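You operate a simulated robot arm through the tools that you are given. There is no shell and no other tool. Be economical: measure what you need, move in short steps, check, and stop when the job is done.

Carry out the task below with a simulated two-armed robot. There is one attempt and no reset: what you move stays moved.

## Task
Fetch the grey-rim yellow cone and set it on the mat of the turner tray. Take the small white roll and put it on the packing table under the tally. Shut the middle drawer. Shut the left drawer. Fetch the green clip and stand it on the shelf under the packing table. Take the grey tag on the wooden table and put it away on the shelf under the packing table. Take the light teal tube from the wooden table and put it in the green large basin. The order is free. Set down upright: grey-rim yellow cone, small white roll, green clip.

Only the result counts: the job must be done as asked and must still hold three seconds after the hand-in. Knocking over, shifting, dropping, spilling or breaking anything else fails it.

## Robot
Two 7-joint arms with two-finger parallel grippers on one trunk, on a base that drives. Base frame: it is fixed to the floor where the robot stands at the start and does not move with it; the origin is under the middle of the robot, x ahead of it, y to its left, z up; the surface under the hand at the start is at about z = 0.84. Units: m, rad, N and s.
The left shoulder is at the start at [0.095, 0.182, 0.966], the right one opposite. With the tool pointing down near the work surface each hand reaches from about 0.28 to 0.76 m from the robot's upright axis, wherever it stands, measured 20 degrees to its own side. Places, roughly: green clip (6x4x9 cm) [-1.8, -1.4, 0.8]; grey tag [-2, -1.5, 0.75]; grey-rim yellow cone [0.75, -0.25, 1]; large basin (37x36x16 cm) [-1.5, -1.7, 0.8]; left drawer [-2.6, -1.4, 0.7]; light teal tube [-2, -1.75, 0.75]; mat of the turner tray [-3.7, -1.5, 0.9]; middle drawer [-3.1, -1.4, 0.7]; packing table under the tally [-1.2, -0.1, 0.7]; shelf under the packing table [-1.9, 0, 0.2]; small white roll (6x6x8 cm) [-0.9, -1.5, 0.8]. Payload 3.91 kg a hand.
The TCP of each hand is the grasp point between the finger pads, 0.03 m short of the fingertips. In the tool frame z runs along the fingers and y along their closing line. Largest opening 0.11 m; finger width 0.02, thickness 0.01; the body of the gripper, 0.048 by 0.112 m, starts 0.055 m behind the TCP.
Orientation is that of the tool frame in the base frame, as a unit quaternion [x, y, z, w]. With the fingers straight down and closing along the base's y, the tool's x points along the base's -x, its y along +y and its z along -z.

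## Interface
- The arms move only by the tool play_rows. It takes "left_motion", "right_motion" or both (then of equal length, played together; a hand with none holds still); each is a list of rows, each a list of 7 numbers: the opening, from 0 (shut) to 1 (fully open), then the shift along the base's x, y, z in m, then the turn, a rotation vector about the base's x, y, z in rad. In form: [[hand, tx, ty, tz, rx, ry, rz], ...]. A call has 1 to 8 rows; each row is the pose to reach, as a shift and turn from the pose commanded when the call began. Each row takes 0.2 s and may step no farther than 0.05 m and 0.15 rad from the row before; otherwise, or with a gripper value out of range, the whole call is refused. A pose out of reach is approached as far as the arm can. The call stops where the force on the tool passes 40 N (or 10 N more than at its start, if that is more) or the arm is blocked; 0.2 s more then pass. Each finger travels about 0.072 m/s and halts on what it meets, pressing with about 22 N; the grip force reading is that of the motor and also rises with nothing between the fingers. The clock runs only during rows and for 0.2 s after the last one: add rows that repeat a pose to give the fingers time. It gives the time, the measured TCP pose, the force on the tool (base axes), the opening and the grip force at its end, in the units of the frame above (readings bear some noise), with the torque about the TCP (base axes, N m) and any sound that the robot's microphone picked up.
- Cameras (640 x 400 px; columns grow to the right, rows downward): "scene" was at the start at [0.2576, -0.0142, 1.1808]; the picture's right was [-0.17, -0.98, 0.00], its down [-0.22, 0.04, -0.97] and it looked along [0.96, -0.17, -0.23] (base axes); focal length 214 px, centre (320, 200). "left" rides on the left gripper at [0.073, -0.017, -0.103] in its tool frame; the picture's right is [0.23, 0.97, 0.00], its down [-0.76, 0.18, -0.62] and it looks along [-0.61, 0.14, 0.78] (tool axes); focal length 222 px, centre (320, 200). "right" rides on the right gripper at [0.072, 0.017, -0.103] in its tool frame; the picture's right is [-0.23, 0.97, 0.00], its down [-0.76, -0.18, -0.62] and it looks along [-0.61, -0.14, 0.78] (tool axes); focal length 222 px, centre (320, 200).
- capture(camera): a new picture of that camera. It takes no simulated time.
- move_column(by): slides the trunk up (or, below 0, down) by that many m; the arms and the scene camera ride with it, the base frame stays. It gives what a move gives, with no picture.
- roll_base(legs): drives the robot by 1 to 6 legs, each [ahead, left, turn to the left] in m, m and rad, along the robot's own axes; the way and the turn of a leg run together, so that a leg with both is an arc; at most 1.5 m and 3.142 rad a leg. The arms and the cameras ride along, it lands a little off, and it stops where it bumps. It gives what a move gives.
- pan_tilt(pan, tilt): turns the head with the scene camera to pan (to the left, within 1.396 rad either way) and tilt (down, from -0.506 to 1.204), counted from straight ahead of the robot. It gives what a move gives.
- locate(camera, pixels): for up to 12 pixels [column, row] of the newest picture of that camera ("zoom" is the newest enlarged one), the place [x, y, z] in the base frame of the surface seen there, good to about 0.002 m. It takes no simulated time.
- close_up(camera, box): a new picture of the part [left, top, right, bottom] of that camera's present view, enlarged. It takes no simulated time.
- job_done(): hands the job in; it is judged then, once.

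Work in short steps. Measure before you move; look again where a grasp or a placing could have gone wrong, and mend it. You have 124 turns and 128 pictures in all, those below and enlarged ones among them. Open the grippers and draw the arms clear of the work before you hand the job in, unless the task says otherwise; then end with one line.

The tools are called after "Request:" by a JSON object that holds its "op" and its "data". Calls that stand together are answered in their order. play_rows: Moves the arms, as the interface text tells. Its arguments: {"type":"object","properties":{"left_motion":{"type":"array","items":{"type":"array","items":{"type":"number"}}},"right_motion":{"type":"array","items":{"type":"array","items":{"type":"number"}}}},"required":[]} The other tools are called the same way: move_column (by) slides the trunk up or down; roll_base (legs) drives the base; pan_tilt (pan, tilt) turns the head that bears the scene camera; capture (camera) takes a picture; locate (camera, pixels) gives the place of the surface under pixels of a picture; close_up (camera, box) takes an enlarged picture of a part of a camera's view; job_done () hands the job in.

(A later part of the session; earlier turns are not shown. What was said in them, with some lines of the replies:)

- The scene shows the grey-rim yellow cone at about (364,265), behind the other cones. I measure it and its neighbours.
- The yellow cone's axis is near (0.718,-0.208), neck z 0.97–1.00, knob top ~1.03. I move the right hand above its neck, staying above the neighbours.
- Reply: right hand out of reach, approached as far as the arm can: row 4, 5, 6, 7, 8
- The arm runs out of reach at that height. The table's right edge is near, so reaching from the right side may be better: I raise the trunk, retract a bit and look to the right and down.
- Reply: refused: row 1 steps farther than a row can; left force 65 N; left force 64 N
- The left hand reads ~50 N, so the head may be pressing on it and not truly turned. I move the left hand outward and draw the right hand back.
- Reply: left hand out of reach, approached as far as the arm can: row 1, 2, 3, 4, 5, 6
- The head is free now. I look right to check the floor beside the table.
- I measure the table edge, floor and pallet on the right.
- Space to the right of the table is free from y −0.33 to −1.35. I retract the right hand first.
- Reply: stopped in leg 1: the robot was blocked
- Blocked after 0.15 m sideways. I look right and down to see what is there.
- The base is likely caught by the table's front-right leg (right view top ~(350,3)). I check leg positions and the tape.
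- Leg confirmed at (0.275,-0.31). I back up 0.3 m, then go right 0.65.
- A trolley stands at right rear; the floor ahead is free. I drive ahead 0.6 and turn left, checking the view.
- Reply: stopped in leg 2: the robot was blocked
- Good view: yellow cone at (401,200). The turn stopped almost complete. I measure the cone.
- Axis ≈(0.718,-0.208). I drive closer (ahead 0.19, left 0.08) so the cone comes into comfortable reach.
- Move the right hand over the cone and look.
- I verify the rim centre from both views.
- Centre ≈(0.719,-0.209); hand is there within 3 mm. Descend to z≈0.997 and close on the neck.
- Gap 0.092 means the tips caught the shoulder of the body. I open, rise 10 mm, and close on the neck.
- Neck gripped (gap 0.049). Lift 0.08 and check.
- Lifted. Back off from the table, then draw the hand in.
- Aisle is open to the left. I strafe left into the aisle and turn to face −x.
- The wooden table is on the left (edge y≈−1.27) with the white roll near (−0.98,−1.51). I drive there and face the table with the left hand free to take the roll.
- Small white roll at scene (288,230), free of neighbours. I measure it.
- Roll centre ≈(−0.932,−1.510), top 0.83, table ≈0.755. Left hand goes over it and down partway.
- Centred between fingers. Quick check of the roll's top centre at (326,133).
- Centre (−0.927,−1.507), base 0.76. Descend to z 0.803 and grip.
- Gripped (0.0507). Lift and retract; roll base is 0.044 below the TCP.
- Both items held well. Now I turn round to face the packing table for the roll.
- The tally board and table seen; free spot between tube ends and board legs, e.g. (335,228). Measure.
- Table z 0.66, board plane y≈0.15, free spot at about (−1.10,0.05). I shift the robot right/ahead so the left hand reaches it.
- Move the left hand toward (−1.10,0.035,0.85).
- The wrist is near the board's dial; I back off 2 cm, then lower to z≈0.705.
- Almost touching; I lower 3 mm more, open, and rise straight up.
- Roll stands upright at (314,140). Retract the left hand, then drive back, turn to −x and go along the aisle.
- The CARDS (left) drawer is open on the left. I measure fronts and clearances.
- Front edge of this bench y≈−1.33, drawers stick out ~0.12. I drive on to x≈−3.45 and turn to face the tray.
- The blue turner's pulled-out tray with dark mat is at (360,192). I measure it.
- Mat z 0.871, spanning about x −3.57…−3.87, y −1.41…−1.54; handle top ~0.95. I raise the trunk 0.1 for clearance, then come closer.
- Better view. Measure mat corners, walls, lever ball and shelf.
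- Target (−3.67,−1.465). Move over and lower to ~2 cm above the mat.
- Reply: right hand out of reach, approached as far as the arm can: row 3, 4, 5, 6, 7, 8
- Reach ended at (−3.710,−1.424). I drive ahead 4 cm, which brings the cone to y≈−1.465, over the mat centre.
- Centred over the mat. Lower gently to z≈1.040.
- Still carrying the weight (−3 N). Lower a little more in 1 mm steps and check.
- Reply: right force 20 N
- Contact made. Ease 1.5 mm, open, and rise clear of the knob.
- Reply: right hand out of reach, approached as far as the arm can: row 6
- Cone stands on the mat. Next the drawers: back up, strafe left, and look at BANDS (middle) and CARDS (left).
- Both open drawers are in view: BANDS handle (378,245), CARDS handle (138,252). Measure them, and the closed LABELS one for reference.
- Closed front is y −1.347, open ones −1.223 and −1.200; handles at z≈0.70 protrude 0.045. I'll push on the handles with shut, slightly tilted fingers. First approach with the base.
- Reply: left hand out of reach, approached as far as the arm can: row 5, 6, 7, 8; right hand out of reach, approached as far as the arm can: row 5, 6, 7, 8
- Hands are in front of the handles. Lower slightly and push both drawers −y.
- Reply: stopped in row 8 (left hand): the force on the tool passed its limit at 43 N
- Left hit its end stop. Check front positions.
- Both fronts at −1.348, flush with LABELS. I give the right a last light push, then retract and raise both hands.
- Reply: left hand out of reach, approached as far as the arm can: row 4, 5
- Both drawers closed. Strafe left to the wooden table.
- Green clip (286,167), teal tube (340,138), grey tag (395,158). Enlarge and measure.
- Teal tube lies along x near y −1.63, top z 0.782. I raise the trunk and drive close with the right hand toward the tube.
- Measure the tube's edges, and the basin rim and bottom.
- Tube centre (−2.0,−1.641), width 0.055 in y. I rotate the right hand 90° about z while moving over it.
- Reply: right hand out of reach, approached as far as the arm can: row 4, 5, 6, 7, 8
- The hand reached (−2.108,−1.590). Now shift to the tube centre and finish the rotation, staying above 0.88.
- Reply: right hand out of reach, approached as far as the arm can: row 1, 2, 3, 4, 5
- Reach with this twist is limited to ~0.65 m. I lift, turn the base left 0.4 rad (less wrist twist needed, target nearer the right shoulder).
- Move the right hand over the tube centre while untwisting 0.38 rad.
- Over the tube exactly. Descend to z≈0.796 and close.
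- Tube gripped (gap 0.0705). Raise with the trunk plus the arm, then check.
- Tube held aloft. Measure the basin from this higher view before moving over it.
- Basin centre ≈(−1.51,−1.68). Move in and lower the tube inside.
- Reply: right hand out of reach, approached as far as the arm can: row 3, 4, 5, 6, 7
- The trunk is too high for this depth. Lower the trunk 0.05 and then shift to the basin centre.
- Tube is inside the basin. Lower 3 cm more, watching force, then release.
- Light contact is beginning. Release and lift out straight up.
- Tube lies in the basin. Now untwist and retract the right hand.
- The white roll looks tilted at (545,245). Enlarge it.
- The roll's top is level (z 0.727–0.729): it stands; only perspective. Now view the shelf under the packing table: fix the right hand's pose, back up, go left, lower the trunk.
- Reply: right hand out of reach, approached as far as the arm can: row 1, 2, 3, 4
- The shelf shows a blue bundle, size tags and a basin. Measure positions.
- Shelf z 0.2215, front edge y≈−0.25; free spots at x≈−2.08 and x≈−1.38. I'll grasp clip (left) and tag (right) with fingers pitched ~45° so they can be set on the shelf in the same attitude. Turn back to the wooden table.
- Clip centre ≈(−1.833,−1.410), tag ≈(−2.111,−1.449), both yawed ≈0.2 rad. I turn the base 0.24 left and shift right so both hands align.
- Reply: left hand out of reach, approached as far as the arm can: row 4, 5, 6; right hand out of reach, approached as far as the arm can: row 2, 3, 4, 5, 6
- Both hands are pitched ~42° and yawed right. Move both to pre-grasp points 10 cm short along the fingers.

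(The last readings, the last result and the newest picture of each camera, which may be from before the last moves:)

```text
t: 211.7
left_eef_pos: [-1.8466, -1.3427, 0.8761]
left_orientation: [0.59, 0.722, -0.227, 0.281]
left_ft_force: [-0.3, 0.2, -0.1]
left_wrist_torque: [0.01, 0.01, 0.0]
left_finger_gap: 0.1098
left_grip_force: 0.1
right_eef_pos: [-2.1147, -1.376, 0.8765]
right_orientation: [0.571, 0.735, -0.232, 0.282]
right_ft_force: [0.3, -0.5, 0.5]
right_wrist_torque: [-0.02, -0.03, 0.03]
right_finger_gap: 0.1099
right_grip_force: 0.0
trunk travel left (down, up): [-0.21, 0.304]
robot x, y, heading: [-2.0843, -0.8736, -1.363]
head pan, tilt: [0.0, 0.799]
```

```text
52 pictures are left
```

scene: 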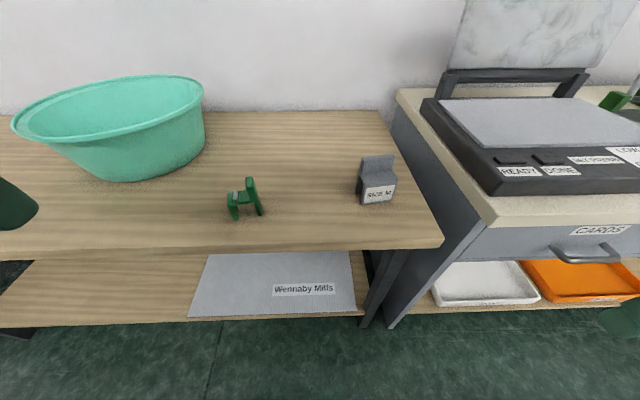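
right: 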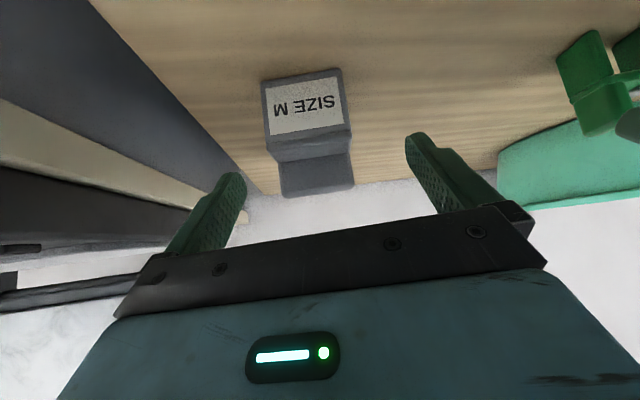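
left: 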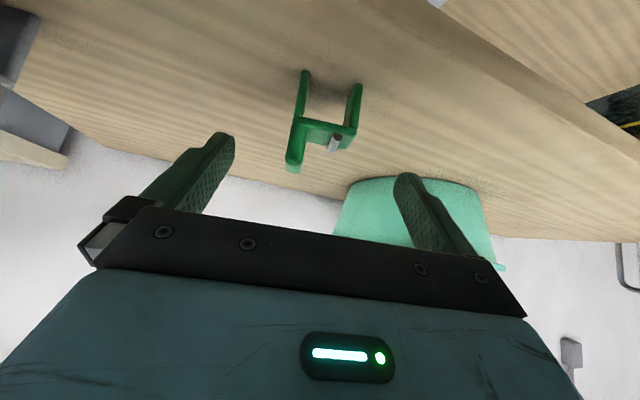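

Both are between the fingers. Measure clip and tag in the wrist views.

Request:
{"op": "locate", "data": {"camera": "left", "pixels": [[298, 120], [357, 125], [325, 128], [305, 75], [355, 90], [290, 165]]}}

Request:
{"op": "locate", "data": {"camera": "right", "pixels": [[266, 110], [348, 105], [273, 155], [350, 150], [305, 140], [318, 190], [266, 85], [340, 75]]}}

```text
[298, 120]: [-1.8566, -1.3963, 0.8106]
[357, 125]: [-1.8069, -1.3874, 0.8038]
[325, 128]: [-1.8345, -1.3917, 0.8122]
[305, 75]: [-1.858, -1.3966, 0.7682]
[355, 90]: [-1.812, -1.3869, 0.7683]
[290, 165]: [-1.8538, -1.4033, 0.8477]
```

```text
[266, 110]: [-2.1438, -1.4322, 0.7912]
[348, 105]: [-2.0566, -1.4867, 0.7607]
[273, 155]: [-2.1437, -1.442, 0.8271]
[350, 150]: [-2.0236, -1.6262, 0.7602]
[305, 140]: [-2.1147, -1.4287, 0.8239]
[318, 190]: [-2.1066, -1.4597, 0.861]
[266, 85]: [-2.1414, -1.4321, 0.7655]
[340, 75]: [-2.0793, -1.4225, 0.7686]
```

Targets confirmed. Advance both along the fingers and then close.

Request:
{"op": "play_rows", "data": {"left_motion": [[1, 0.005, -0.022, -0.025, 0, 0, 0], [1, 0.01, -0.045, -0.05, 0, 0, 0], [1, 0.014, -0.066, -0.074, 0, 0, 0], [1, 0.014, -0.066, -0.074, 0, 0, 0], [0, 0.014, -0.066, -0.074, 0, 0, 0], [0, 0.014, -0.066, -0.074, 0, 0, 0], [0, 0.014, -0.066, -0.074, 0, 0, 0], [0, 0.014, -0.066, -0.074, 0, 0, 0]], "right_motion": [[1, 0.003, -0.023, -0.025, 0, 0, 0], [1, 0.006, -0.047, -0.05, 0, 0, 0], [1, 0.008, -0.07, -0.075, 0, 0, 0], [1, 0.008, -0.07, -0.075, 0, 0, 0], [0, 0.008, -0.07, -0.075, 0, 0, 0], [0, 0.008, -0.07, -0.075, 0, 0, 0], [0, 0.008, -0.07, -0.075, 0, 0, 0], [0, 0.008, -0.07, -0.075, 0, 0, 0]]}}

Request:
{"op": "capture", "data": {"camera": "left"}}

Request:
{"op": "capture", "data": {"camera": "right"}}

```text
t: 213.5
left_eef_pos: [-1.8323, -1.4114, 0.8008]
left_orientation: [0.59, 0.723, -0.226, 0.279]
left_ft_force: [0.3, 0.1, -0.8]
left_wrist_torque: [0.0, 0.03, -0.01]
left_finger_gap: 0.0576
left_grip_force: 22.2
right_eef_pos: [-2.1034, -1.4451, 0.8022]
right_orientation: [0.571, 0.735, -0.231, 0.282]
right_ft_force: [0.6, 0.7, 0.2]
right_wrist_torque: [0.02, -0.03, -0.01]
right_finger_gap: 0.0749
right_grip_force: 22.5
trunk travel left (down, up): [-0.21, 0.304]
robot x, y, heading: [-2.0818, -0.8712, -1.366]
head pan, tilt: [0.0, 0.799]
```

```text
51 pictures are left
```

left: 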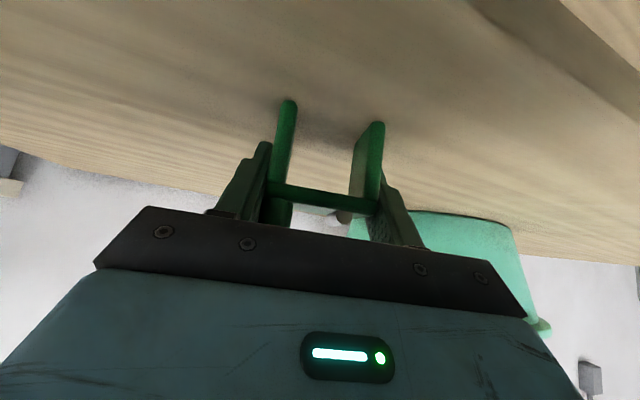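

```text
50 pictures are left
```

right: 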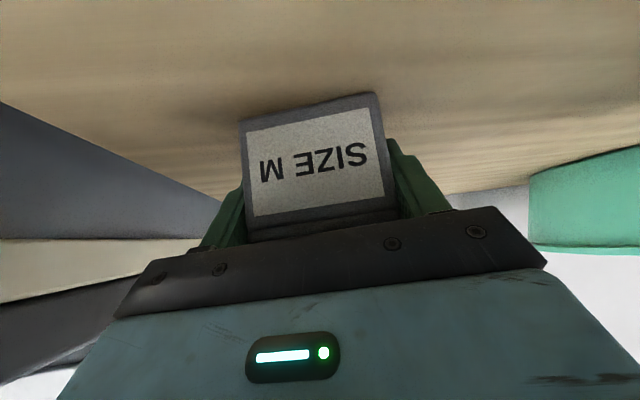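

Both gripped (0.0576 / 0.0749). Lift both.

Request:
{"op": "play_rows", "data": {"left_motion": [[0, 0, 0, 0.03, 0, 0, 0], [0, 0, 0, 0.07, 0, 0, 0], [0, 0, 0.02, 0.11, 0, 0, 0], [0, 0, 0.05, 0.13, 0, 0, 0], [0, 0, 0.07, 0.13, 0, 0, 0]], "right_motion": [[0, 0, 0, 0.03, 0, 0, 0], [0, 0, 0, 0.07, 0, 0, 0], [0, 0, 0.02, 0.11, 0, 0, 0], [0, 0, 0.05, 0.13, 0, 0, 0], [0, 0, 0.07, 0.13, 0, 0, 0]]}}

Request:
{"op": "capture", "data": {"camera": "scene"}}

```text
t: 214.7
left_eef_pos: [-1.8326, -1.3375, 0.9294]
left_orientation: [0.591, 0.722, -0.227, 0.278]
left_ft_force: [-0.2, -0.1, -0.6]
left_wrist_torque: [-0.02, 0.02, 0.0]
left_finger_gap: 0.0574
left_grip_force: 21.7
right_eef_pos: [-2.1075, -1.3735, 0.9317]
right_orientation: [0.572, 0.735, -0.231, 0.281]
right_ft_force: [-0.1, 0.6, -0.7]
right_wrist_torque: [0.01, 0.06, -0.01]
right_finger_gap: 0.0749
right_grip_force: 21.8
trunk travel left (down, up): [-0.21, 0.304]
robot x, y, heading: [-2.0828, -0.8712, -1.366]
head pan, tilt: [0.0, 0.799]
```

```text
49 pictures are left
```

scene: 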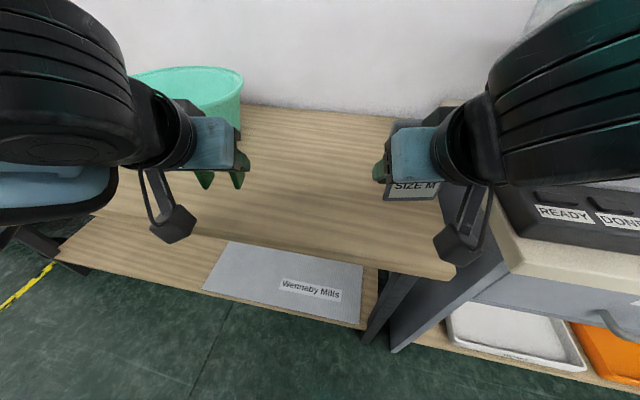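

Both lifted. Retract them a little toward the body, then turn to face the packing table.

Request:
{"op": "play_rows", "data": {"left_motion": [[0, -0.005, 0.03, 0, 0, 0, 0], [0, -0.01, 0.06, 0, 0, 0, 0], [0, -0.015, 0.08, 0, 0, 0, 0]], "right_motion": [[0, -0.005, 0.03, 0, 0, 0, 0], [0, -0.01, 0.06, 0, 0, 0, 0], [0, -0.015, 0.08, 0, 0, 0, 0]]}}

Request:
{"op": "roll_base", "data": {"legs": [[-0.02, 0.05, 0], [0, 0, 2.937]]}}

Request:
{"op": "pan_tilt", "data": {"pan": 0.1, "tilt": 0.8}}

Request:
{"op": "capture", "data": {"camera": "scene"}}

```text
t: 215.5
left_eef_pos: [-1.8493, -1.2606, 0.9306]
left_orientation: [0.591, 0.722, -0.227, 0.279]
left_ft_force: [0.1, 0.3, -0.3]
left_wrist_torque: [0.02, -0.01, 0.01]
left_finger_gap: 0.0578
left_grip_force: 22.6
right_eef_pos: [-2.1151, -1.2982, 0.9341]
right_orientation: [0.572, 0.735, -0.231, 0.28]
right_ft_force: [-0.1, 0.2, -0.2]
right_wrist_torque: [-0.03, -0.01, 0.01]
right_finger_gap: 0.0748
right_grip_force: 21.5
right hand out of reach, approached as far as the arm can: row 3
trunk travel left (down, up): [-0.21, 0.304]
robot x, y, heading: [-2.0826, -0.8653, -1.364]
head pan, tilt: [0.0, 0.799]
```

```text
t: 223.6
left_eef_pos: [-2.1975, -0.418, 0.932]
left_orientation: [0.666, -0.653, -0.258, -0.251]
left_ft_force: [-0.1, -0.2, 0.3]
left_wrist_torque: [-0.02, -0.04, -0.02]
left_finger_gap: 0.0579
left_grip_force: 22.3
right_eef_pos: [-1.9279, -0.4277, 0.9347]
right_orientation: [0.681, -0.636, -0.259, -0.255]
right_ft_force: [-0.1, -0.3, -0.9]
right_wrist_torque: [-0.01, 0.02, -0.02]
right_finger_gap: 0.0749
right_grip_force: 21.7
trunk travel left (down, up): [-0.21, 0.304]
robot x, y, heading: [-2.0393, -0.8443, 1.596]
head pan, tilt: [0.0, 0.799]
```

```text
t: 224.2
left_eef_pos: [-2.1976, -0.4178, 0.9317]
left_orientation: [0.666, -0.653, -0.258, -0.251]
left_ft_force: [-0.1, 0.2, 0.4]
left_wrist_torque: [0.02, 0.04, 0.03]
left_finger_gap: 0.0579
left_grip_force: 22.3
right_eef_pos: [-1.9282, -0.4282, 0.9351]
right_orientation: [0.68, -0.637, -0.258, -0.255]
right_ft_force: [0.8, -0.4, -0.3]
right_wrist_torque: [-0.03, 0.0, 0.02]
right_finger_gap: 0.0746
right_grip_force: 22.0
trunk travel left (down, up): [-0.21, 0.304]
robot x, y, heading: [-2.0365, -0.8404, 1.595]
head pan, tilt: [0.099, 0.799]
```

```text
48 pictures are left
```

scene: 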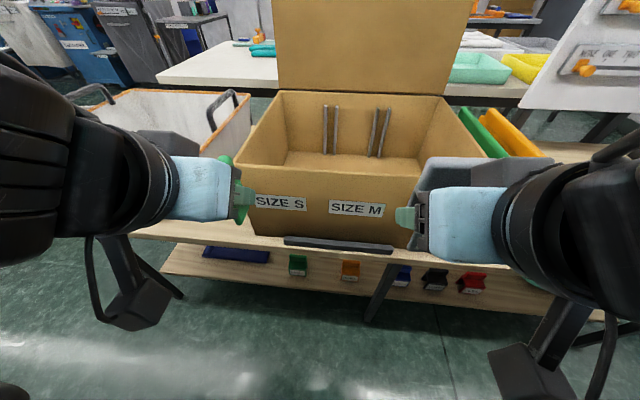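

Back up 7 cm, shift right so the left hand faces the free gap at x≈−2.08, then lower the trunk.

Request:
{"op": "roll_base", "data": {"legs": [[-0.07, -0.115, -0.02]]}}

Request:
{"op": "move_column", "data": {"by": -0.2}}

Request:
{"op": "capture", "data": {"camera": "scene"}}

```text
t: 225.9
left_eef_pos: [-2.0765, -0.4821, 0.9304]
left_orientation: [0.66, -0.659, -0.256, -0.253]
left_ft_force: [-0.2, 1.0, -0.9]
left_wrist_torque: [0.02, 0.01, 0.02]
left_finger_gap: 0.0574
left_grip_force: 22.0
right_eef_pos: [-1.8078, -0.4978, 0.9345]
right_orientation: [0.676, -0.642, -0.257, -0.257]
right_ft_force: [-0.1, -0.6, -0.2]
right_wrist_torque: [0.0, 0.04, 0.01]
right_finger_gap: 0.0746
right_grip_force: 21.8
trunk travel left (down, up): [-0.21, 0.304]
robot x, y, heading: [-1.9266, -0.9047, 1.575]
head pan, tilt: [0.099, 0.799]
```

```text
t: 228.1
left_eef_pos: [-2.0761, -0.4351, 0.6814]
left_orientation: [0.678, -0.677, -0.205, -0.201]
left_ft_force: [0.0, -1.1, 0.6]
left_wrist_torque: [-0.01, 0.03, -0.03]
left_finger_gap: 0.0575
left_grip_force: 21.6
right_eef_pos: [-1.8081, -0.4511, 0.6868]
right_orientation: [0.693, -0.659, -0.206, -0.207]
right_ft_force: [0.6, 0.0, -0.6]
right_wrist_torque: [0.0, -0.04, 0.0]
right_finger_gap: 0.0746
right_grip_force: 22.3
trunk travel left (down, up): [-0.01, 0.504]
robot x, y, heading: [-1.9226, -0.9077, 1.58]
head pan, tilt: [0.099, 0.799]
```

```text
47 pictures are left
```

scene: 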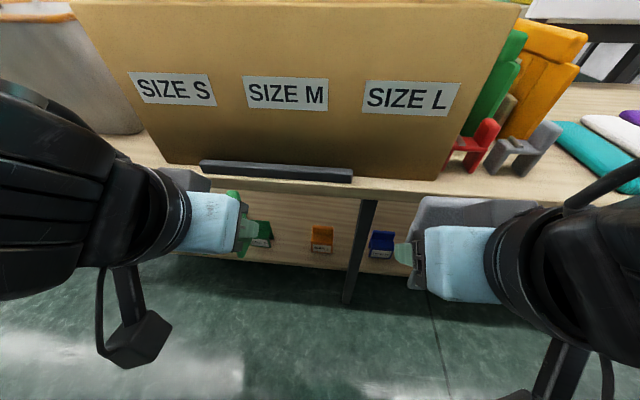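

The trunk move changed the hands' pitch by 0.15 rad; I restore it on the left and lower that hand in front of the table to below the tabletop.

Request:
{"op": "play_rows", "data": {"left_motion": [[0, 0, -0.02, -0.035, 0.08, 0, 0], [0, 0, -0.025, -0.08, 0.154, 0, 0], [0, 0, -0.025, -0.128, 0.154, 0, 0], [0, 0, -0.025, -0.176, 0.154, 0, 0], [0, 0, -0.025, -0.224, 0.154, 0, 0], [0, 0, -0.025, -0.272, 0.154, 0, 0], [0, 0, -0.025, -0.32, 0.154, 0, 0], [0, 0, -0.025, -0.365, 0.154, 0, 0]]}}

Request:
{"op": "capture", "data": {"camera": "scene"}}

Request:
{"op": "capture", "data": {"camera": "left"}}

```text
t: 229.9
left_eef_pos: [-2.0772, -0.4593, 0.3146]
left_orientation: [0.66, -0.659, -0.258, -0.253]
left_ft_force: [1.1, -0.6, -0.4]
left_wrist_torque: [-0.02, 0.01, 0.04]
left_finger_gap: 0.0578
left_grip_force: 23.1
left hand out of reach, approached as far as the arm can: row 1, 2, 3, 4, 5
right_eef_pos: [-1.8078, -0.4498, 0.6866]
right_orientation: [0.693, -0.66, -0.206, -0.206]
right_ft_force: [-0.2, 0.6, -1.1]
right_wrist_torque: [-0.01, -0.01, -0.04]
right_finger_gap: 0.0747
right_grip_force: 21.7
trunk travel left (down, up): [-0.01, 0.504]
robot x, y, heading: [-1.9241, -0.9066, 1.581]
head pan, tilt: [0.099, 0.799]
```

```text
46 pictures are left
```

scene: 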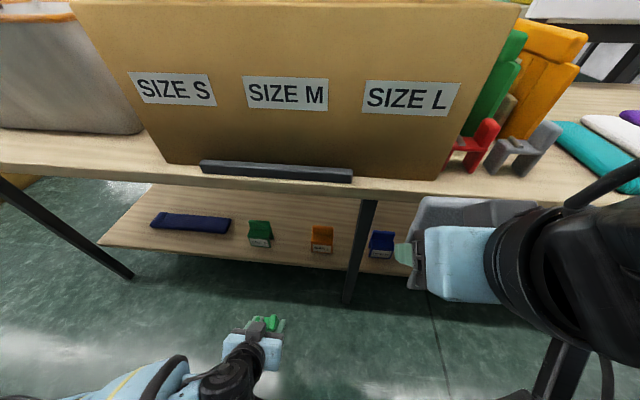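

```text
45 pictures are left
```

left: 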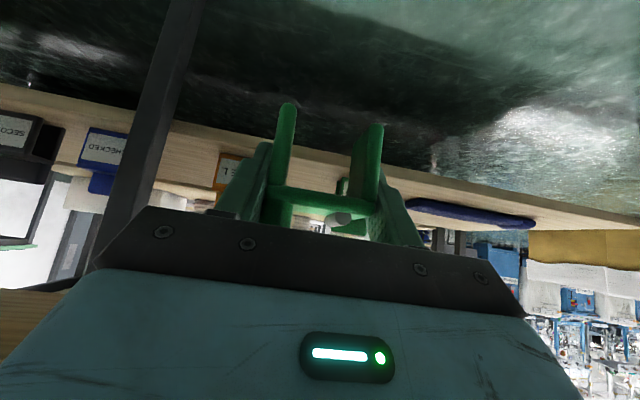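

Left hand low and pitch restored. Measure the gap between the green and orange tags again.

Request:
{"op": "locate", "data": {"camera": "scene", "pixels": [[250, 232], [271, 230], [260, 243], [312, 235], [322, 248], [290, 235], [290, 254], [290, 215], [345, 230], [270, 322], [250, 170]]}}

```text
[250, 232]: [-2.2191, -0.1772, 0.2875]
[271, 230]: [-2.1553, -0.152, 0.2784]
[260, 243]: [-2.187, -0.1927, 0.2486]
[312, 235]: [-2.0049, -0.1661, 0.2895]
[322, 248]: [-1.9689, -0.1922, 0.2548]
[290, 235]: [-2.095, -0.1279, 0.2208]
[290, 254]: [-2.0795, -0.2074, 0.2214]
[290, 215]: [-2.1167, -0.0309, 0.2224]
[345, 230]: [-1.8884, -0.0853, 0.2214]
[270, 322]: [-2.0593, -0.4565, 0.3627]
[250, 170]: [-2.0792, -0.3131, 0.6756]
```

Gap x −2.15…−2.005, centre −2.078. Advance the left hand in at z≈0.31.

Request:
{"op": "play_rows", "data": {"left_motion": [[0, 0, 0.045, 0, 0, 0, 0], [0, 0, 0.09, 0, 0, 0, 0], [0, 0, 0.135, 0, 0, 0, 0], [0, 0, 0.18, 0, 0, 0, 0], [0, 0, 0.225, 0, 0, 0, 0], [0, 0, 0.265, 0, 0, 0, 0], [0, 0, 0.265, 0, 0, 0, 0]]}}

Request:
{"op": "capture", "data": {"camera": "scene"}}

Request:
{"op": "capture", "data": {"camera": "left"}}

```text
t: 231.5
left_eef_pos: [-2.0749, -0.1954, 0.3172]
left_orientation: [0.661, -0.658, -0.256, -0.253]
left_ft_force: [1.1, 0.0, 0.0]
left_wrist_torque: [-0.02, 0.03, 0.01]
left_finger_gap: 0.0576
left_grip_force: 22.2
right_eef_pos: [-1.8088, -0.4501, 0.686]
right_orientation: [0.693, -0.659, -0.206, -0.206]
right_ft_force: [-0.1, -0.9, -0.4]
right_wrist_torque: [0.0, 0.0, 0.02]
right_finger_gap: 0.0747
right_grip_force: 21.8
trunk travel left (down, up): [-0.01, 0.504]
robot x, y, heading: [-1.9208, -0.9048, 1.578]
head pan, tilt: [0.099, 0.799]
```

```text
44 pictures are left
```

scene: 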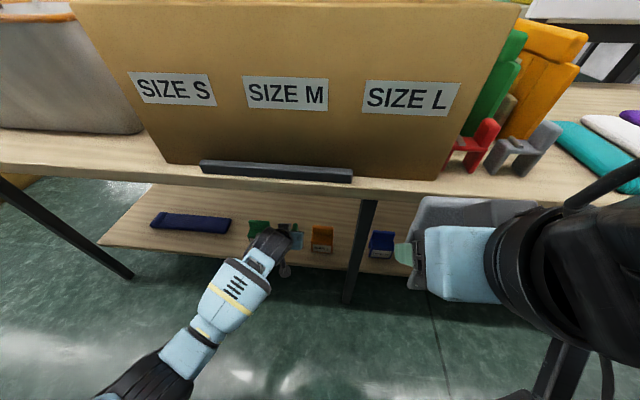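

```text
43 pictures are left
```

left: 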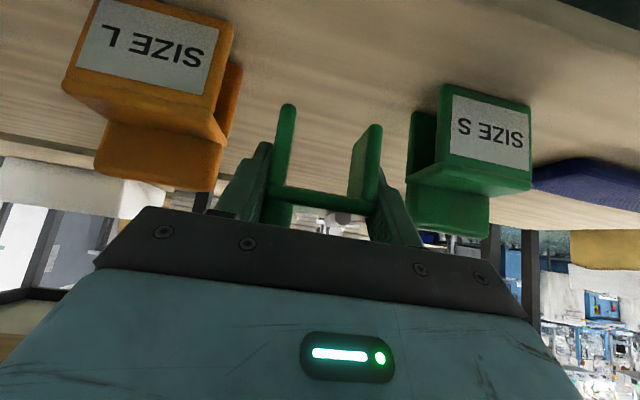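

Between the two tags with margin. Lower to about 2 mm above the shelf.

Request:
{"op": "play_rows", "data": {"left_motion": [[0, 0.001, 0, -0.02, 0, 0, 0], [0, 0.001, 0, -0.04, 0, 0, 0], [0, 0.001, 0, -0.05, 0, 0, 0], [0, 0.001, 0, -0.053, 0, 0, 0], [0, 0.001, 0, -0.054, 0, 0, 0], [0, 0.001, 0, -0.054, 0, 0, 0]]}}

Request:
{"op": "capture", "data": {"camera": "left"}}

```text
t: 232.9
left_eef_pos: [-2.0734, -0.1969, 0.261]
left_orientation: [0.661, -0.659, -0.255, -0.253]
left_ft_force: [0.0, -0.3, 1.3]
left_wrist_torque: [0.04, 0.03, -0.01]
left_finger_gap: 0.0576
left_grip_force: 21.9
right_eef_pos: [-1.8081, -0.4512, 0.6849]
right_orientation: [0.692, -0.66, -0.207, -0.207]
right_ft_force: [-0.2, 0.0, -0.2]
right_wrist_torque: [-0.01, 0.01, 0.02]
right_finger_gap: 0.0748
right_grip_force: 22.2
trunk travel left (down, up): [-0.01, 0.504]
robot x, y, heading: [-1.9193, -0.9123, 1.576]
head pan, tilt: [0.099, 0.799]
```

```text
42 pictures are left
```

left: 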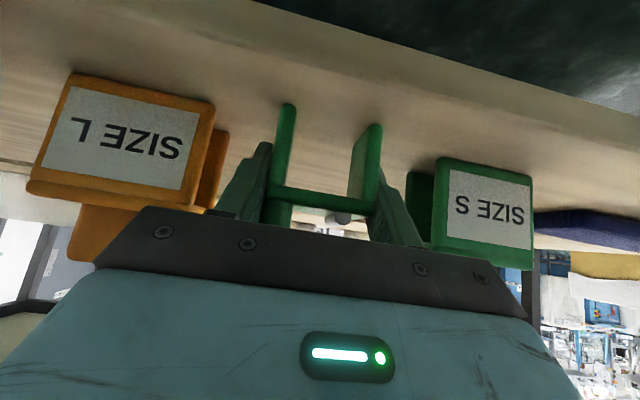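

In contact (1.3 N). Open moderately and withdraw along the finger axis, then back out.

Request:
{"op": "play_rows", "data": {"left_motion": [[0.72, 0, 0, 0, 0, 0, 0], [0.72, 0, 0, 0, 0, 0, 0], [0.72, 0, -0.012, 0.012, 0, 0, 0], [0.72, 0, -0.037, 0.037, 0, 0, 0], [0.72, 0, -0.075, 0.06, 0, 0, 0], [0.72, 0, -0.12, 0.065, 0, 0, 0], [0.72, 0, -0.165, 0.065, 0, 0, 0], [0.72, 0, -0.21, 0.065, 0, 0, 0]]}}

Request:
{"op": "capture", "data": {"camera": "left"}}

Request:
{"op": "close_up", "data": {"camera": "scene", "box": [220, 190, 360, 280]}}

```text
t: 234.7
left_eef_pos: [-2.0771, -0.4055, 0.3279]
left_orientation: [0.66, -0.658, -0.261, -0.254]
left_ft_force: [1.2, -0.3, 0.6]
left_wrist_torque: [-0.01, 0.05, 0.03]
left_finger_gap: 0.0792
left_grip_force: 0.1
right_eef_pos: [-1.8074, -0.4494, 0.6862]
right_orientation: [0.692, -0.66, -0.206, -0.207]
right_ft_force: [-0.5, -0.4, -0.5]
right_wrist_torque: [0.01, 0.01, 0.03]
right_finger_gap: 0.0746
right_grip_force: 21.9
trunk travel left (down, up): [-0.01, 0.504]
robot x, y, heading: [-1.9252, -0.9101, 1.578]
head pan, tilt: [0.099, 0.799]
```

```text
41 pictures are left
```

left: 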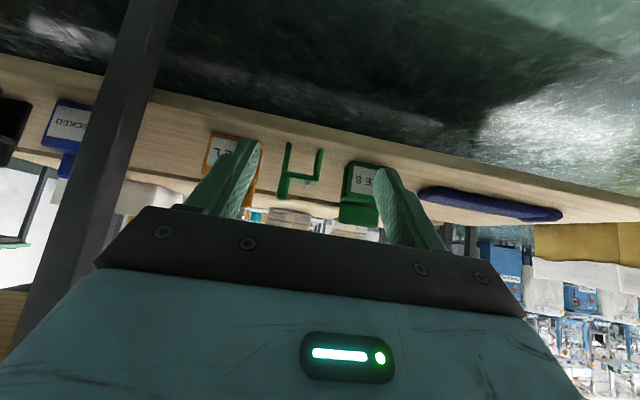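

```text
4.44 times, centred on (290, 235) of scene
```

zoom: 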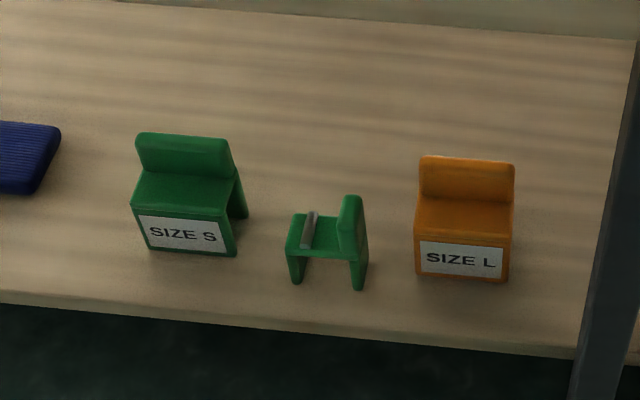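

Clip stands between the tags. Withdraw the left hand a bit more, then strafe right 0.42 to the second free spot (x≈−1.385).

Request:
{"op": "play_rows", "data": {"left_motion": [[0.72, 0, -0.03, 0.03, 0, 0, 0], [0.72, 0, -0.06, 0.07, 0, 0, 0], [0.72, 0, -0.06, 0.11, 0, 0, 0]]}}

Request:
{"op": "roll_base", "data": {"legs": [[0, -0.42, 0]]}}

Request:
{"op": "pan_tilt", "data": {"pan": -0.1, "tilt": 0.8}}

Request:
{"op": "capture", "data": {"camera": "scene"}}

```text
t: 235.6
left_eef_pos: [-2.0967, -0.4754, 0.4192]
left_orientation: [-0.624, 0.697, 0.284, 0.211]
left_ft_force: [-0.6, 0.0, 0.4]
left_wrist_torque: [0.02, 0.02, 0.0]
left_finger_gap: 0.0792
left_grip_force: 0.0
right_eef_pos: [-1.8074, -0.4503, 0.6869]
right_orientation: [0.693, -0.66, -0.206, -0.206]
right_ft_force: [0.3, -0.1, -0.6]
right_wrist_torque: [0.03, 0.0, 0.01]
right_finger_gap: 0.0747
right_grip_force: 22.4
trunk travel left (down, up): [-0.01, 0.504]
robot x, y, heading: [-1.9225, -0.9079, 1.579]
head pan, tilt: [0.099, 0.799]
stopped in row 3 (left hand): the arm was blocked; the commanded pose is now the measured one
```

```text
t: 239.9
left_eef_pos: [-1.6683, -0.4742, 0.4181]
left_orientation: [-0.624, 0.697, 0.283, 0.211]
left_ft_force: [0.0, -0.5, -0.3]
left_wrist_torque: [0.01, 0.01, 0.02]
left_finger_gap: 0.0794
left_grip_force: 0.1
right_eef_pos: [-1.3811, -0.4474, 0.687]
right_orientation: [0.692, -0.66, -0.206, -0.206]
right_ft_force: [0.1, -0.1, 0.0]
right_wrist_torque: [0.0, -0.02, 0.0]
right_finger_gap: 0.0743
right_grip_force: 22.0
trunk travel left (down, up): [-0.01, 0.504]
robot x, y, heading: [-1.4988, -0.9051, 1.573]
head pan, tilt: [0.099, 0.799]
```

```text
t: 240.6
left_eef_pos: [-1.6699, -0.4733, 0.4181]
left_orientation: [-0.624, 0.697, 0.284, 0.211]
left_ft_force: [-0.5, -0.3, -0.9]
left_wrist_torque: [0.02, -0.02, 0.01]
left_finger_gap: 0.0793
left_grip_force: 0.0
right_eef_pos: [-1.3827, -0.4481, 0.687]
right_orientation: [0.693, -0.66, -0.205, -0.207]
right_ft_force: [-0.2, -0.9, -0.1]
right_wrist_torque: [0.0, -0.01, -0.01]
right_finger_gap: 0.0748
right_grip_force: 22.0
trunk travel left (down, up): [-0.01, 0.504]
robot x, y, heading: [-1.498, -0.9082, 1.574]
head pan, tilt: [-0.099, 0.799]
```

```text
39 pictures are left
```

scene: 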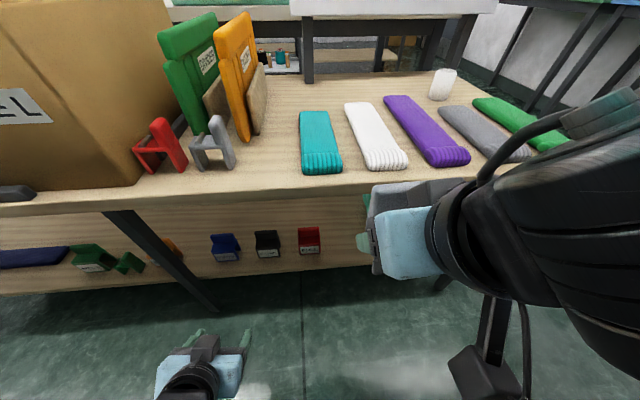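

Lower the right hand in front of the table with the pitch restored, then view.

Request:
{"op": "play_rows", "data": {"right_motion": [[0, 0, -0.02, -0.035, 0.08, 0, 0], [0, 0, -0.025, -0.08, 0.156, 0, 0], [0, 0, -0.025, -0.128, 0.156, 0, 0], [0, 0, -0.025, -0.176, 0.156, 0, 0], [0, 0, -0.025, -0.224, 0.156, 0, 0], [0, 0, -0.025, -0.272, 0.156, 0, 0], [0, 0, -0.025, -0.32, 0.156, 0, 0], [0, 0, -0.025, -0.365, 0.156, 0, 0]]}}

Request:
{"op": "capture", "data": {"camera": "scene"}}

Request:
{"op": "capture", "data": {"camera": "right"}}

```text
t: 242.4
left_eef_pos: [-1.6691, -0.4739, 0.4182]
left_orientation: [-0.623, 0.698, 0.283, 0.211]
left_ft_force: [0.1, 0.4, -1.3]
left_wrist_torque: [0.04, -0.01, -0.01]
left_finger_gap: 0.0793
left_grip_force: 0.2
right_eef_pos: [-1.3477, -0.4604, 0.3367]
right_orientation: [0.674, -0.642, -0.257, -0.258]
right_ft_force: [0.6, -0.2, -0.6]
right_wrist_torque: [-0.01, 0.0, 0.0]
right_finger_gap: 0.0748
right_grip_force: 22.1
right hand out of reach, approached as far as the arm can: row 1, 2, 3, 4, 5, 6, 7, 8
trunk travel left (down, up): [-0.01, 0.504]
robot x, y, heading: [-1.4971, -0.9109, 1.581]
head pan, tilt: [-0.099, 0.799]
```

```text
38 pictures are left
```

scene: 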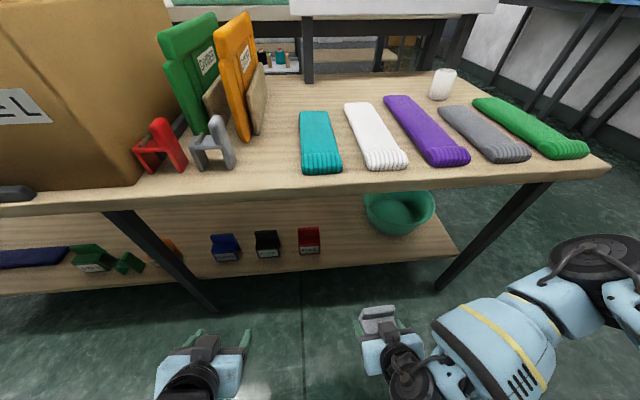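

```text
37 pictures are left
```

right: 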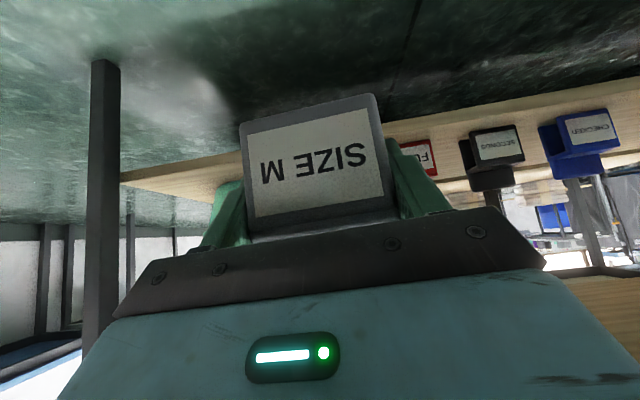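

Measure the red tag edge, basin edge, and the free spot at about (345,240).

Request:
{"op": "locate", "data": {"camera": "scene", "pixels": [[320, 235], [309, 252], [366, 200], [385, 232], [345, 240], [345, 220], [345, 258], [370, 245], [440, 270], [380, 315], [400, 232]]}}

```text
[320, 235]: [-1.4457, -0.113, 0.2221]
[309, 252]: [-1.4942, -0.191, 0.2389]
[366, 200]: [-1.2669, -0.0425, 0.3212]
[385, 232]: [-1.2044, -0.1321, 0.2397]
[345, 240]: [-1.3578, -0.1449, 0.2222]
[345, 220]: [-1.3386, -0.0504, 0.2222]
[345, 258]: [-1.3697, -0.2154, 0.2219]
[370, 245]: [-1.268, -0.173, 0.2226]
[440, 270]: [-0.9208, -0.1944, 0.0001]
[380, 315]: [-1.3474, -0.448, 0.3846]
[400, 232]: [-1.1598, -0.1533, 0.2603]
```

Free spot centre ≈(−1.368,−0.19). Advance the right hand in.

Request:
{"op": "play_rows", "data": {"right_motion": [[0, -0.005, 0.045, -0.005, 0, 0, 0], [0, -0.01, 0.09, -0.01, 0, 0, 0], [0, -0.015, 0.135, -0.015, 0, 0, 0], [0, -0.02, 0.18, -0.02, 0, 0, 0], [0, -0.02, 0.225, -0.02, 0, 0, 0], [0, -0.02, 0.265, -0.02, 0, 0, 0], [0, -0.02, 0.265, -0.02, 0, 0, 0]]}}

Request:
{"op": "capture", "data": {"camera": "right"}}

Request:
{"op": "capture", "data": {"camera": "scene"}}

```text
t: 244.0
left_eef_pos: [-1.6695, -0.4733, 0.4188]
left_orientation: [-0.624, 0.697, 0.284, 0.211]
left_ft_force: [-0.9, -0.1, -0.5]
left_wrist_torque: [0.01, 0.01, 0.04]
left_finger_gap: 0.0795
left_grip_force: 0.1
right_eef_pos: [-1.3295, -0.2179, 0.3413]
right_orientation: [0.674, -0.642, -0.257, -0.26]
right_ft_force: [-0.6, -0.8, -0.1]
right_wrist_torque: [-0.02, 0.01, 0.0]
right_finger_gap: 0.0748
right_grip_force: 21.8
right hand out of reach, approached as far as the arm can: row 3, 4, 5, 6, 7
trunk travel left (down, up): [-0.01, 0.504]
robot x, y, heading: [-1.4982, -0.906, 1.574]
head pan, tilt: [-0.099, 0.799]
```

```text
36 pictures are left
```

right: 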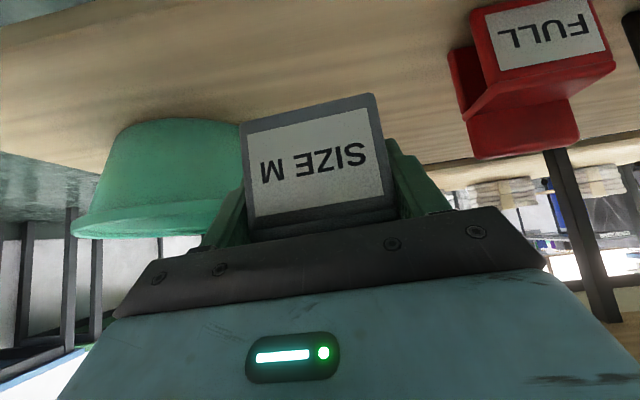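

```text
35 pictures are left
```

scene: 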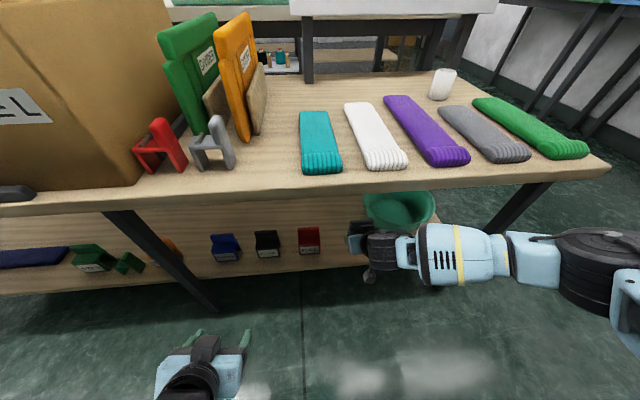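

Stopped at (−1.330,−0.218). I nudge the base left 4 cm and ahead 2 cm to centre it.

Request:
{"op": "roll_base", "data": {"legs": [[0.02, 0.038, 0]]}}

Request:
{"op": "play_rows", "data": {"right_motion": [[0, 0, 0, -0.015, 0, 0, 0], [0, 0, 0, -0.03, 0, 0, 0], [0, 0, 0, -0.04, 0, 0, 0], [0, 0, 0, -0.04, 0, 0, 0]]}}

Request:
{"op": "capture", "data": {"camera": "right"}}

```text
t: 245.1
left_eef_pos: [-1.7081, -0.4543, 0.4165]
left_orientation: [-0.623, 0.697, 0.284, 0.211]
left_ft_force: [0.3, -0.4, 0.0]
left_wrist_torque: [0.0, 0.02, 0.0]
left_finger_gap: 0.0791
left_grip_force: 0.1
right_eef_pos: [-1.3668, -0.1979, 0.3413]
right_orientation: [0.675, -0.641, -0.257, -0.259]
right_ft_force: [-0.7, -0.9, 0.2]
right_wrist_torque: [0.0, -0.02, 0.0]
right_finger_gap: 0.0747
right_grip_force: 22.3
trunk travel left (down, up): [-0.01, 0.504]
robot x, y, heading: [-1.5351, -0.8868, 1.575]
head pan, tilt: [-0.099, 0.799]
```

```text
t: 246.1
left_eef_pos: [-1.7078, -0.4531, 0.4181]
left_orientation: [-0.623, 0.697, 0.284, 0.212]
left_ft_force: [0.6, -0.5, -0.2]
left_wrist_torque: [-0.01, -0.03, 0.01]
left_finger_gap: 0.0789
left_grip_force: 0.0
right_eef_pos: [-1.3524, -0.2069, 0.3117]
right_orientation: [0.674, -0.643, -0.256, -0.26]
right_ft_force: [0.5, -0.1, 0.1]
right_wrist_torque: [0.03, 0.0, -0.02]
right_finger_gap: 0.0746
right_grip_force: 22.1
right hand out of reach, approached as far as the arm can: row 1, 2, 3, 4
trunk travel left (down, up): [-0.01, 0.504]
robot x, y, heading: [-1.5364, -0.8884, 1.577]
head pan, tilt: [-0.099, 0.799]
```

```text
34 pictures are left
```

right: 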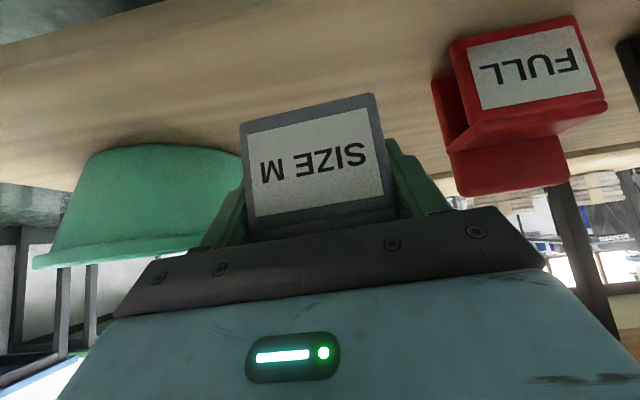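

The right arm hits a joint limit here. I withdraw, bring the base closer and more to the left (hand offset wider), then lower again.

Request:
{"op": "play_rows", "data": {"right_motion": [[0, 0, -0.03, 0.015, 0, 0, 0], [0, 0.01, -0.07, 0.03, 0, 0, 0], [0, 0.03, -0.1, 0.03, 0, 0, 0], [0, 0.055, -0.11, 0.03, 0, 0, 0]]}}

Request:
{"op": "roll_base", "data": {"legs": [[0.08, 0.07, 0]]}}

Request:
{"op": "capture", "data": {"camera": "scene"}}

```text
t: 247.1
left_eef_pos: [-1.7077, -0.4535, 0.4183]
left_orientation: [-0.622, 0.698, 0.284, 0.212]
left_ft_force: [-0.9, 0.2, -0.4]
left_wrist_torque: [-0.02, -0.01, 0.01]
left_finger_gap: 0.0789
left_grip_force: 0.0
right_eef_pos: [-1.2991, -0.3182, 0.3428]
right_orientation: [0.674, -0.642, -0.257, -0.259]
right_ft_force: [-0.6, 0.7, 0.5]
right_wrist_torque: [-0.01, 0.01, 0.0]
right_finger_gap: 0.0748
right_grip_force: 21.9
trunk travel left (down, up): [-0.01, 0.504]
robot x, y, heading: [-1.5376, -0.8893, 1.57]
head pan, tilt: [-0.099, 0.799]
```

```text
t: 248.3
left_eef_pos: [-1.7799, -0.3754, 0.4187]
left_orientation: [-0.623, 0.698, 0.283, 0.212]
left_ft_force: [0.2, 0.0, 0.5]
left_wrist_torque: [-0.01, -0.03, 0.01]
left_finger_gap: 0.0793
left_grip_force: 0.0
right_eef_pos: [-1.3717, -0.2394, 0.3418]
right_orientation: [0.674, -0.642, -0.257, -0.26]
right_ft_force: [-0.1, 0.6, -1.0]
right_wrist_torque: [0.03, 0.02, -0.03]
right_finger_gap: 0.0748
right_grip_force: 21.6
trunk travel left (down, up): [-0.01, 0.504]
robot x, y, heading: [-1.6064, -0.8109, 1.576]
head pan, tilt: [-0.099, 0.799]
```

```text
33 pictures are left
```

scene: 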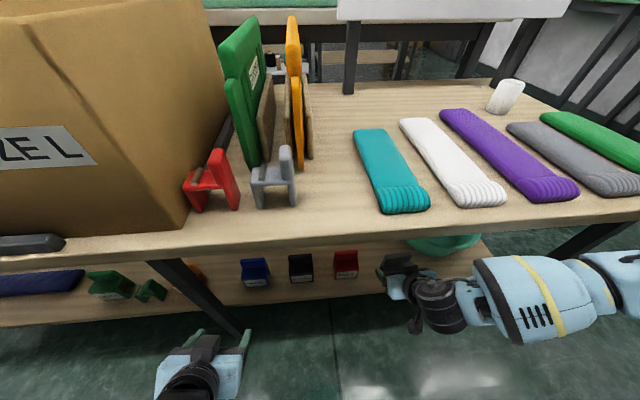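

Now at (−1.372,−0.239,0.342). Move in 3 cm and lower.

Request:
{"op": "play_rows", "data": {"right_motion": [[0, 0.003, 0.02, -0.02, 0, 0, 0], [0, 0.003, 0.035, -0.04, 0, 0, 0], [0, 0.003, 0.04, -0.06, 0, 0, 0], [0, 0.003, 0.04, -0.07, 0, 0, 0], [0, 0.003, 0.04, -0.074, 0, 0, 0], [0, 0.003, 0.04, -0.074, 0, 0, 0]]}}

Request:
{"op": "capture", "data": {"camera": "right"}}

```text
t: 249.8
left_eef_pos: [-1.7792, -0.3743, 0.4182]
left_orientation: [-0.623, 0.698, 0.283, 0.21]
left_ft_force: [-0.7, -0.4, 0.1]
left_wrist_torque: [-0.02, 0.01, 0.01]
left_finger_gap: 0.079
left_grip_force: 0.1
right_eef_pos: [-1.3684, -0.1998, 0.2676]
right_orientation: [0.674, -0.642, -0.256, -0.26]
right_ft_force: [-1.0, 0.5, -0.4]
right_wrist_torque: [0.01, -0.02, 0.01]
right_finger_gap: 0.0746
right_grip_force: 22.7
trunk travel left (down, up): [-0.01, 0.504]
robot x, y, heading: [-1.6044, -0.8101, 1.572]
head pan, tilt: [-0.099, 0.799]
```

```text
32 pictures are left
```

right: 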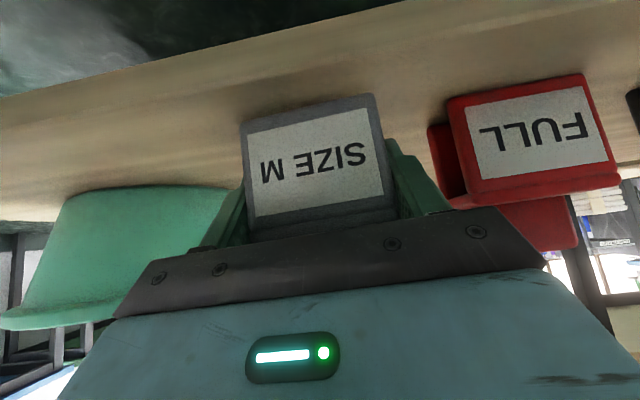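

Works. Lower the last 5 mm gently.

Request:
{"op": "play_rows", "data": {"right_motion": [[0, 0, 0, -0.002, 0, 0, 0], [0, 0, 0, -0.004, 0, 0, 0], [0, 0, 0, -0.005, 0, 0, 0], [0, 0, 0, -0.005, 0, 0, 0]]}}

```text
t: 250.8
left_eef_pos: [-1.7796, -0.3742, 0.4185]
left_orientation: [-0.623, 0.697, 0.284, 0.211]
left_ft_force: [0.4, -0.5, -0.2]
left_wrist_torque: [-0.04, 0.02, 0.01]
left_finger_gap: 0.0792
left_grip_force: 0.0
right_eef_pos: [-1.3674, -0.1993, 0.2633]
right_orientation: [0.674, -0.642, -0.257, -0.26]
right_ft_force: [0.3, -1.3, 6.4]
right_wrist_torque: [-0.06, 0.26, 0.08]
right_finger_gap: 0.0746
right_grip_force: 22.0
trunk travel left (down, up): [-0.01, 0.504]
robot x, y, heading: [-1.6083, -0.8069, 1.571]
head pan, tilt: [-0.099, 0.799]
```

Contact (6 N). Open and withdraw along the finger axis.

Request:
{"op": "play_rows", "data": {"right_motion": [[0.88, 0, 0, 0, 0, 0, 0], [0.88, 0, 0, 0, 0, 0, 0], [0.88, 0, -0.012, 0.012, 0, 0, 0], [0.88, 0, -0.037, 0.037, 0, 0, 0], [0.88, 0, -0.075, 0.06, 0, 0, 0], [0.88, 0, -0.115, 0.065, 0, 0, 0], [0.88, 0, -0.15, 0.065, 0, 0, 0]]}}

Request:
{"op": "capture", "data": {"camera": "right"}}

```text
t: 252.3
left_eef_pos: [-1.7794, -0.3744, 0.4192]
left_orientation: [-0.624, 0.697, 0.283, 0.211]
left_ft_force: [-0.3, 0.5, -0.6]
left_wrist_torque: [-0.01, 0.0, 0.03]
left_finger_gap: 0.0791
left_grip_force: 0.1
right_eef_pos: [-1.3694, -0.35, 0.3284]
right_orientation: [0.674, -0.643, -0.256, -0.259]
right_ft_force: [0.5, 1.3, -0.2]
right_wrist_torque: [-0.02, 0.01, 0.01]
right_finger_gap: 0.0968
right_grip_force: 0.1
trunk travel left (down, up): [-0.01, 0.504]
robot x, y, heading: [-1.6081, -0.8092, 1.579]
head pan, tilt: [-0.099, 0.799]
```

```text
31 pictures are left
```

right: 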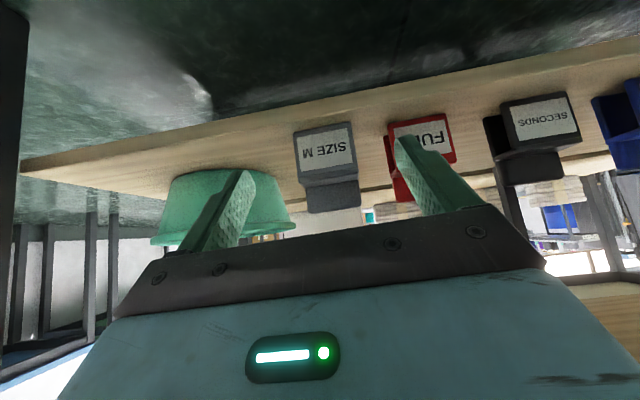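

Grey tag stands on the shelf. Back the base away so both hands are clear, then take a last look.

Request:
{"op": "roll_base", "data": {"legs": [[-0.12, 0, 0]]}}

Request:
{"op": "pan_tilt", "data": {"pan": 0.2, "tilt": 0.6}}

Request:
{"op": "capture", "data": {"camera": "scene"}}

Request:
{"op": "pan_tilt", "data": {"pan": 1.39, "tilt": 0.2}}

Request:
{"op": "capture", "data": {"camera": "scene"}}

```text
t: 253.6
left_eef_pos: [-1.7784, -0.4934, 0.4188]
left_orientation: [-0.624, 0.697, 0.284, 0.211]
left_ft_force: [0.7, -0.7, 0.5]
left_wrist_torque: [0.0, 0.01, 0.01]
left_finger_gap: 0.0791
left_grip_force: 0.0
right_eef_pos: [-1.3673, -0.4679, 0.3284]
right_orientation: [0.674, -0.642, -0.256, -0.26]
right_ft_force: [-0.3, -0.8, -0.1]
right_wrist_torque: [0.04, -0.03, 0.01]
right_finger_gap: 0.0968
right_grip_force: 0.2
trunk travel left (down, up): [-0.01, 0.504]
robot x, y, heading: [-1.606, -0.9274, 1.577]
head pan, tilt: [-0.099, 0.799]
```

```text
t: 254.4
left_eef_pos: [-1.7774, -0.4925, 0.4184]
left_orientation: [-0.623, 0.698, 0.284, 0.211]
left_ft_force: [0.2, 0.7, -0.8]
left_wrist_torque: [0.06, -0.02, -0.04]
left_finger_gap: 0.0793
left_grip_force: 0.0
right_eef_pos: [-1.3689, -0.468, 0.3288]
right_orientation: [0.674, -0.642, -0.257, -0.26]
right_ft_force: [-0.6, -0.1, -0.2]
right_wrist_torque: [0.02, 0.03, 0.03]
right_finger_gap: 0.0968
right_grip_force: 0.1
trunk travel left (down, up): [-0.01, 0.504]
robot x, y, heading: [-1.6073, -0.9268, 1.574]
head pan, tilt: [0.201, 0.6]
```

```text
30 pictures are left
```

scene: 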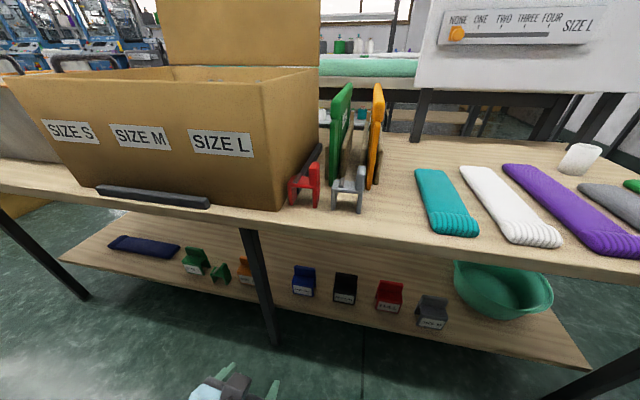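

```text
t: 255.8
left_eef_pos: [-1.7778, -0.4927, 0.4186]
left_orientation: [-0.623, 0.698, 0.284, 0.211]
left_ft_force: [-0.4, 0.8, 0.8]
left_wrist_torque: [0.03, 0.02, 0.01]
left_finger_gap: 0.079
left_grip_force: 0.0
right_eef_pos: [-1.3676, -0.4677, 0.3279]
right_orientation: [0.674, -0.642, -0.256, -0.259]
right_ft_force: [-0.2, -0.7, -0.2]
right_wrist_torque: [-0.03, 0.05, 0.0]
right_finger_gap: 0.0967
right_grip_force: 0.1
trunk travel left (down, up): [-0.01, 0.504]
robot x, y, heading: [-1.6074, -0.9268, 1.573]
head pan, tilt: [1.389, 0.201]
```

```text
29 pictures are left
```

scene: 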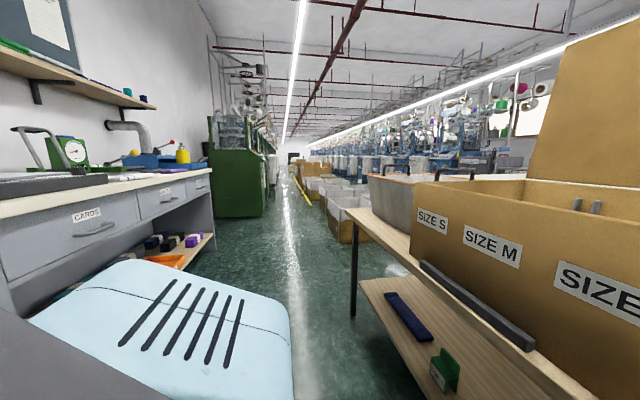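

The last views show both drawers flush, the cone on the tray, the clip and tag on the shelf, and the roll on the table. The grippers are open and clear, so I hand in.

Request:
{"op": "job_done", "data": {}}

```text
The job is handed in.
```

All seven parts of the task are done, and the job is handed in: the cone is on the tray mat, the roll is on the packing table, both drawers are shut, the clip and tag are on the shelf, and the teal tube is in the basin.
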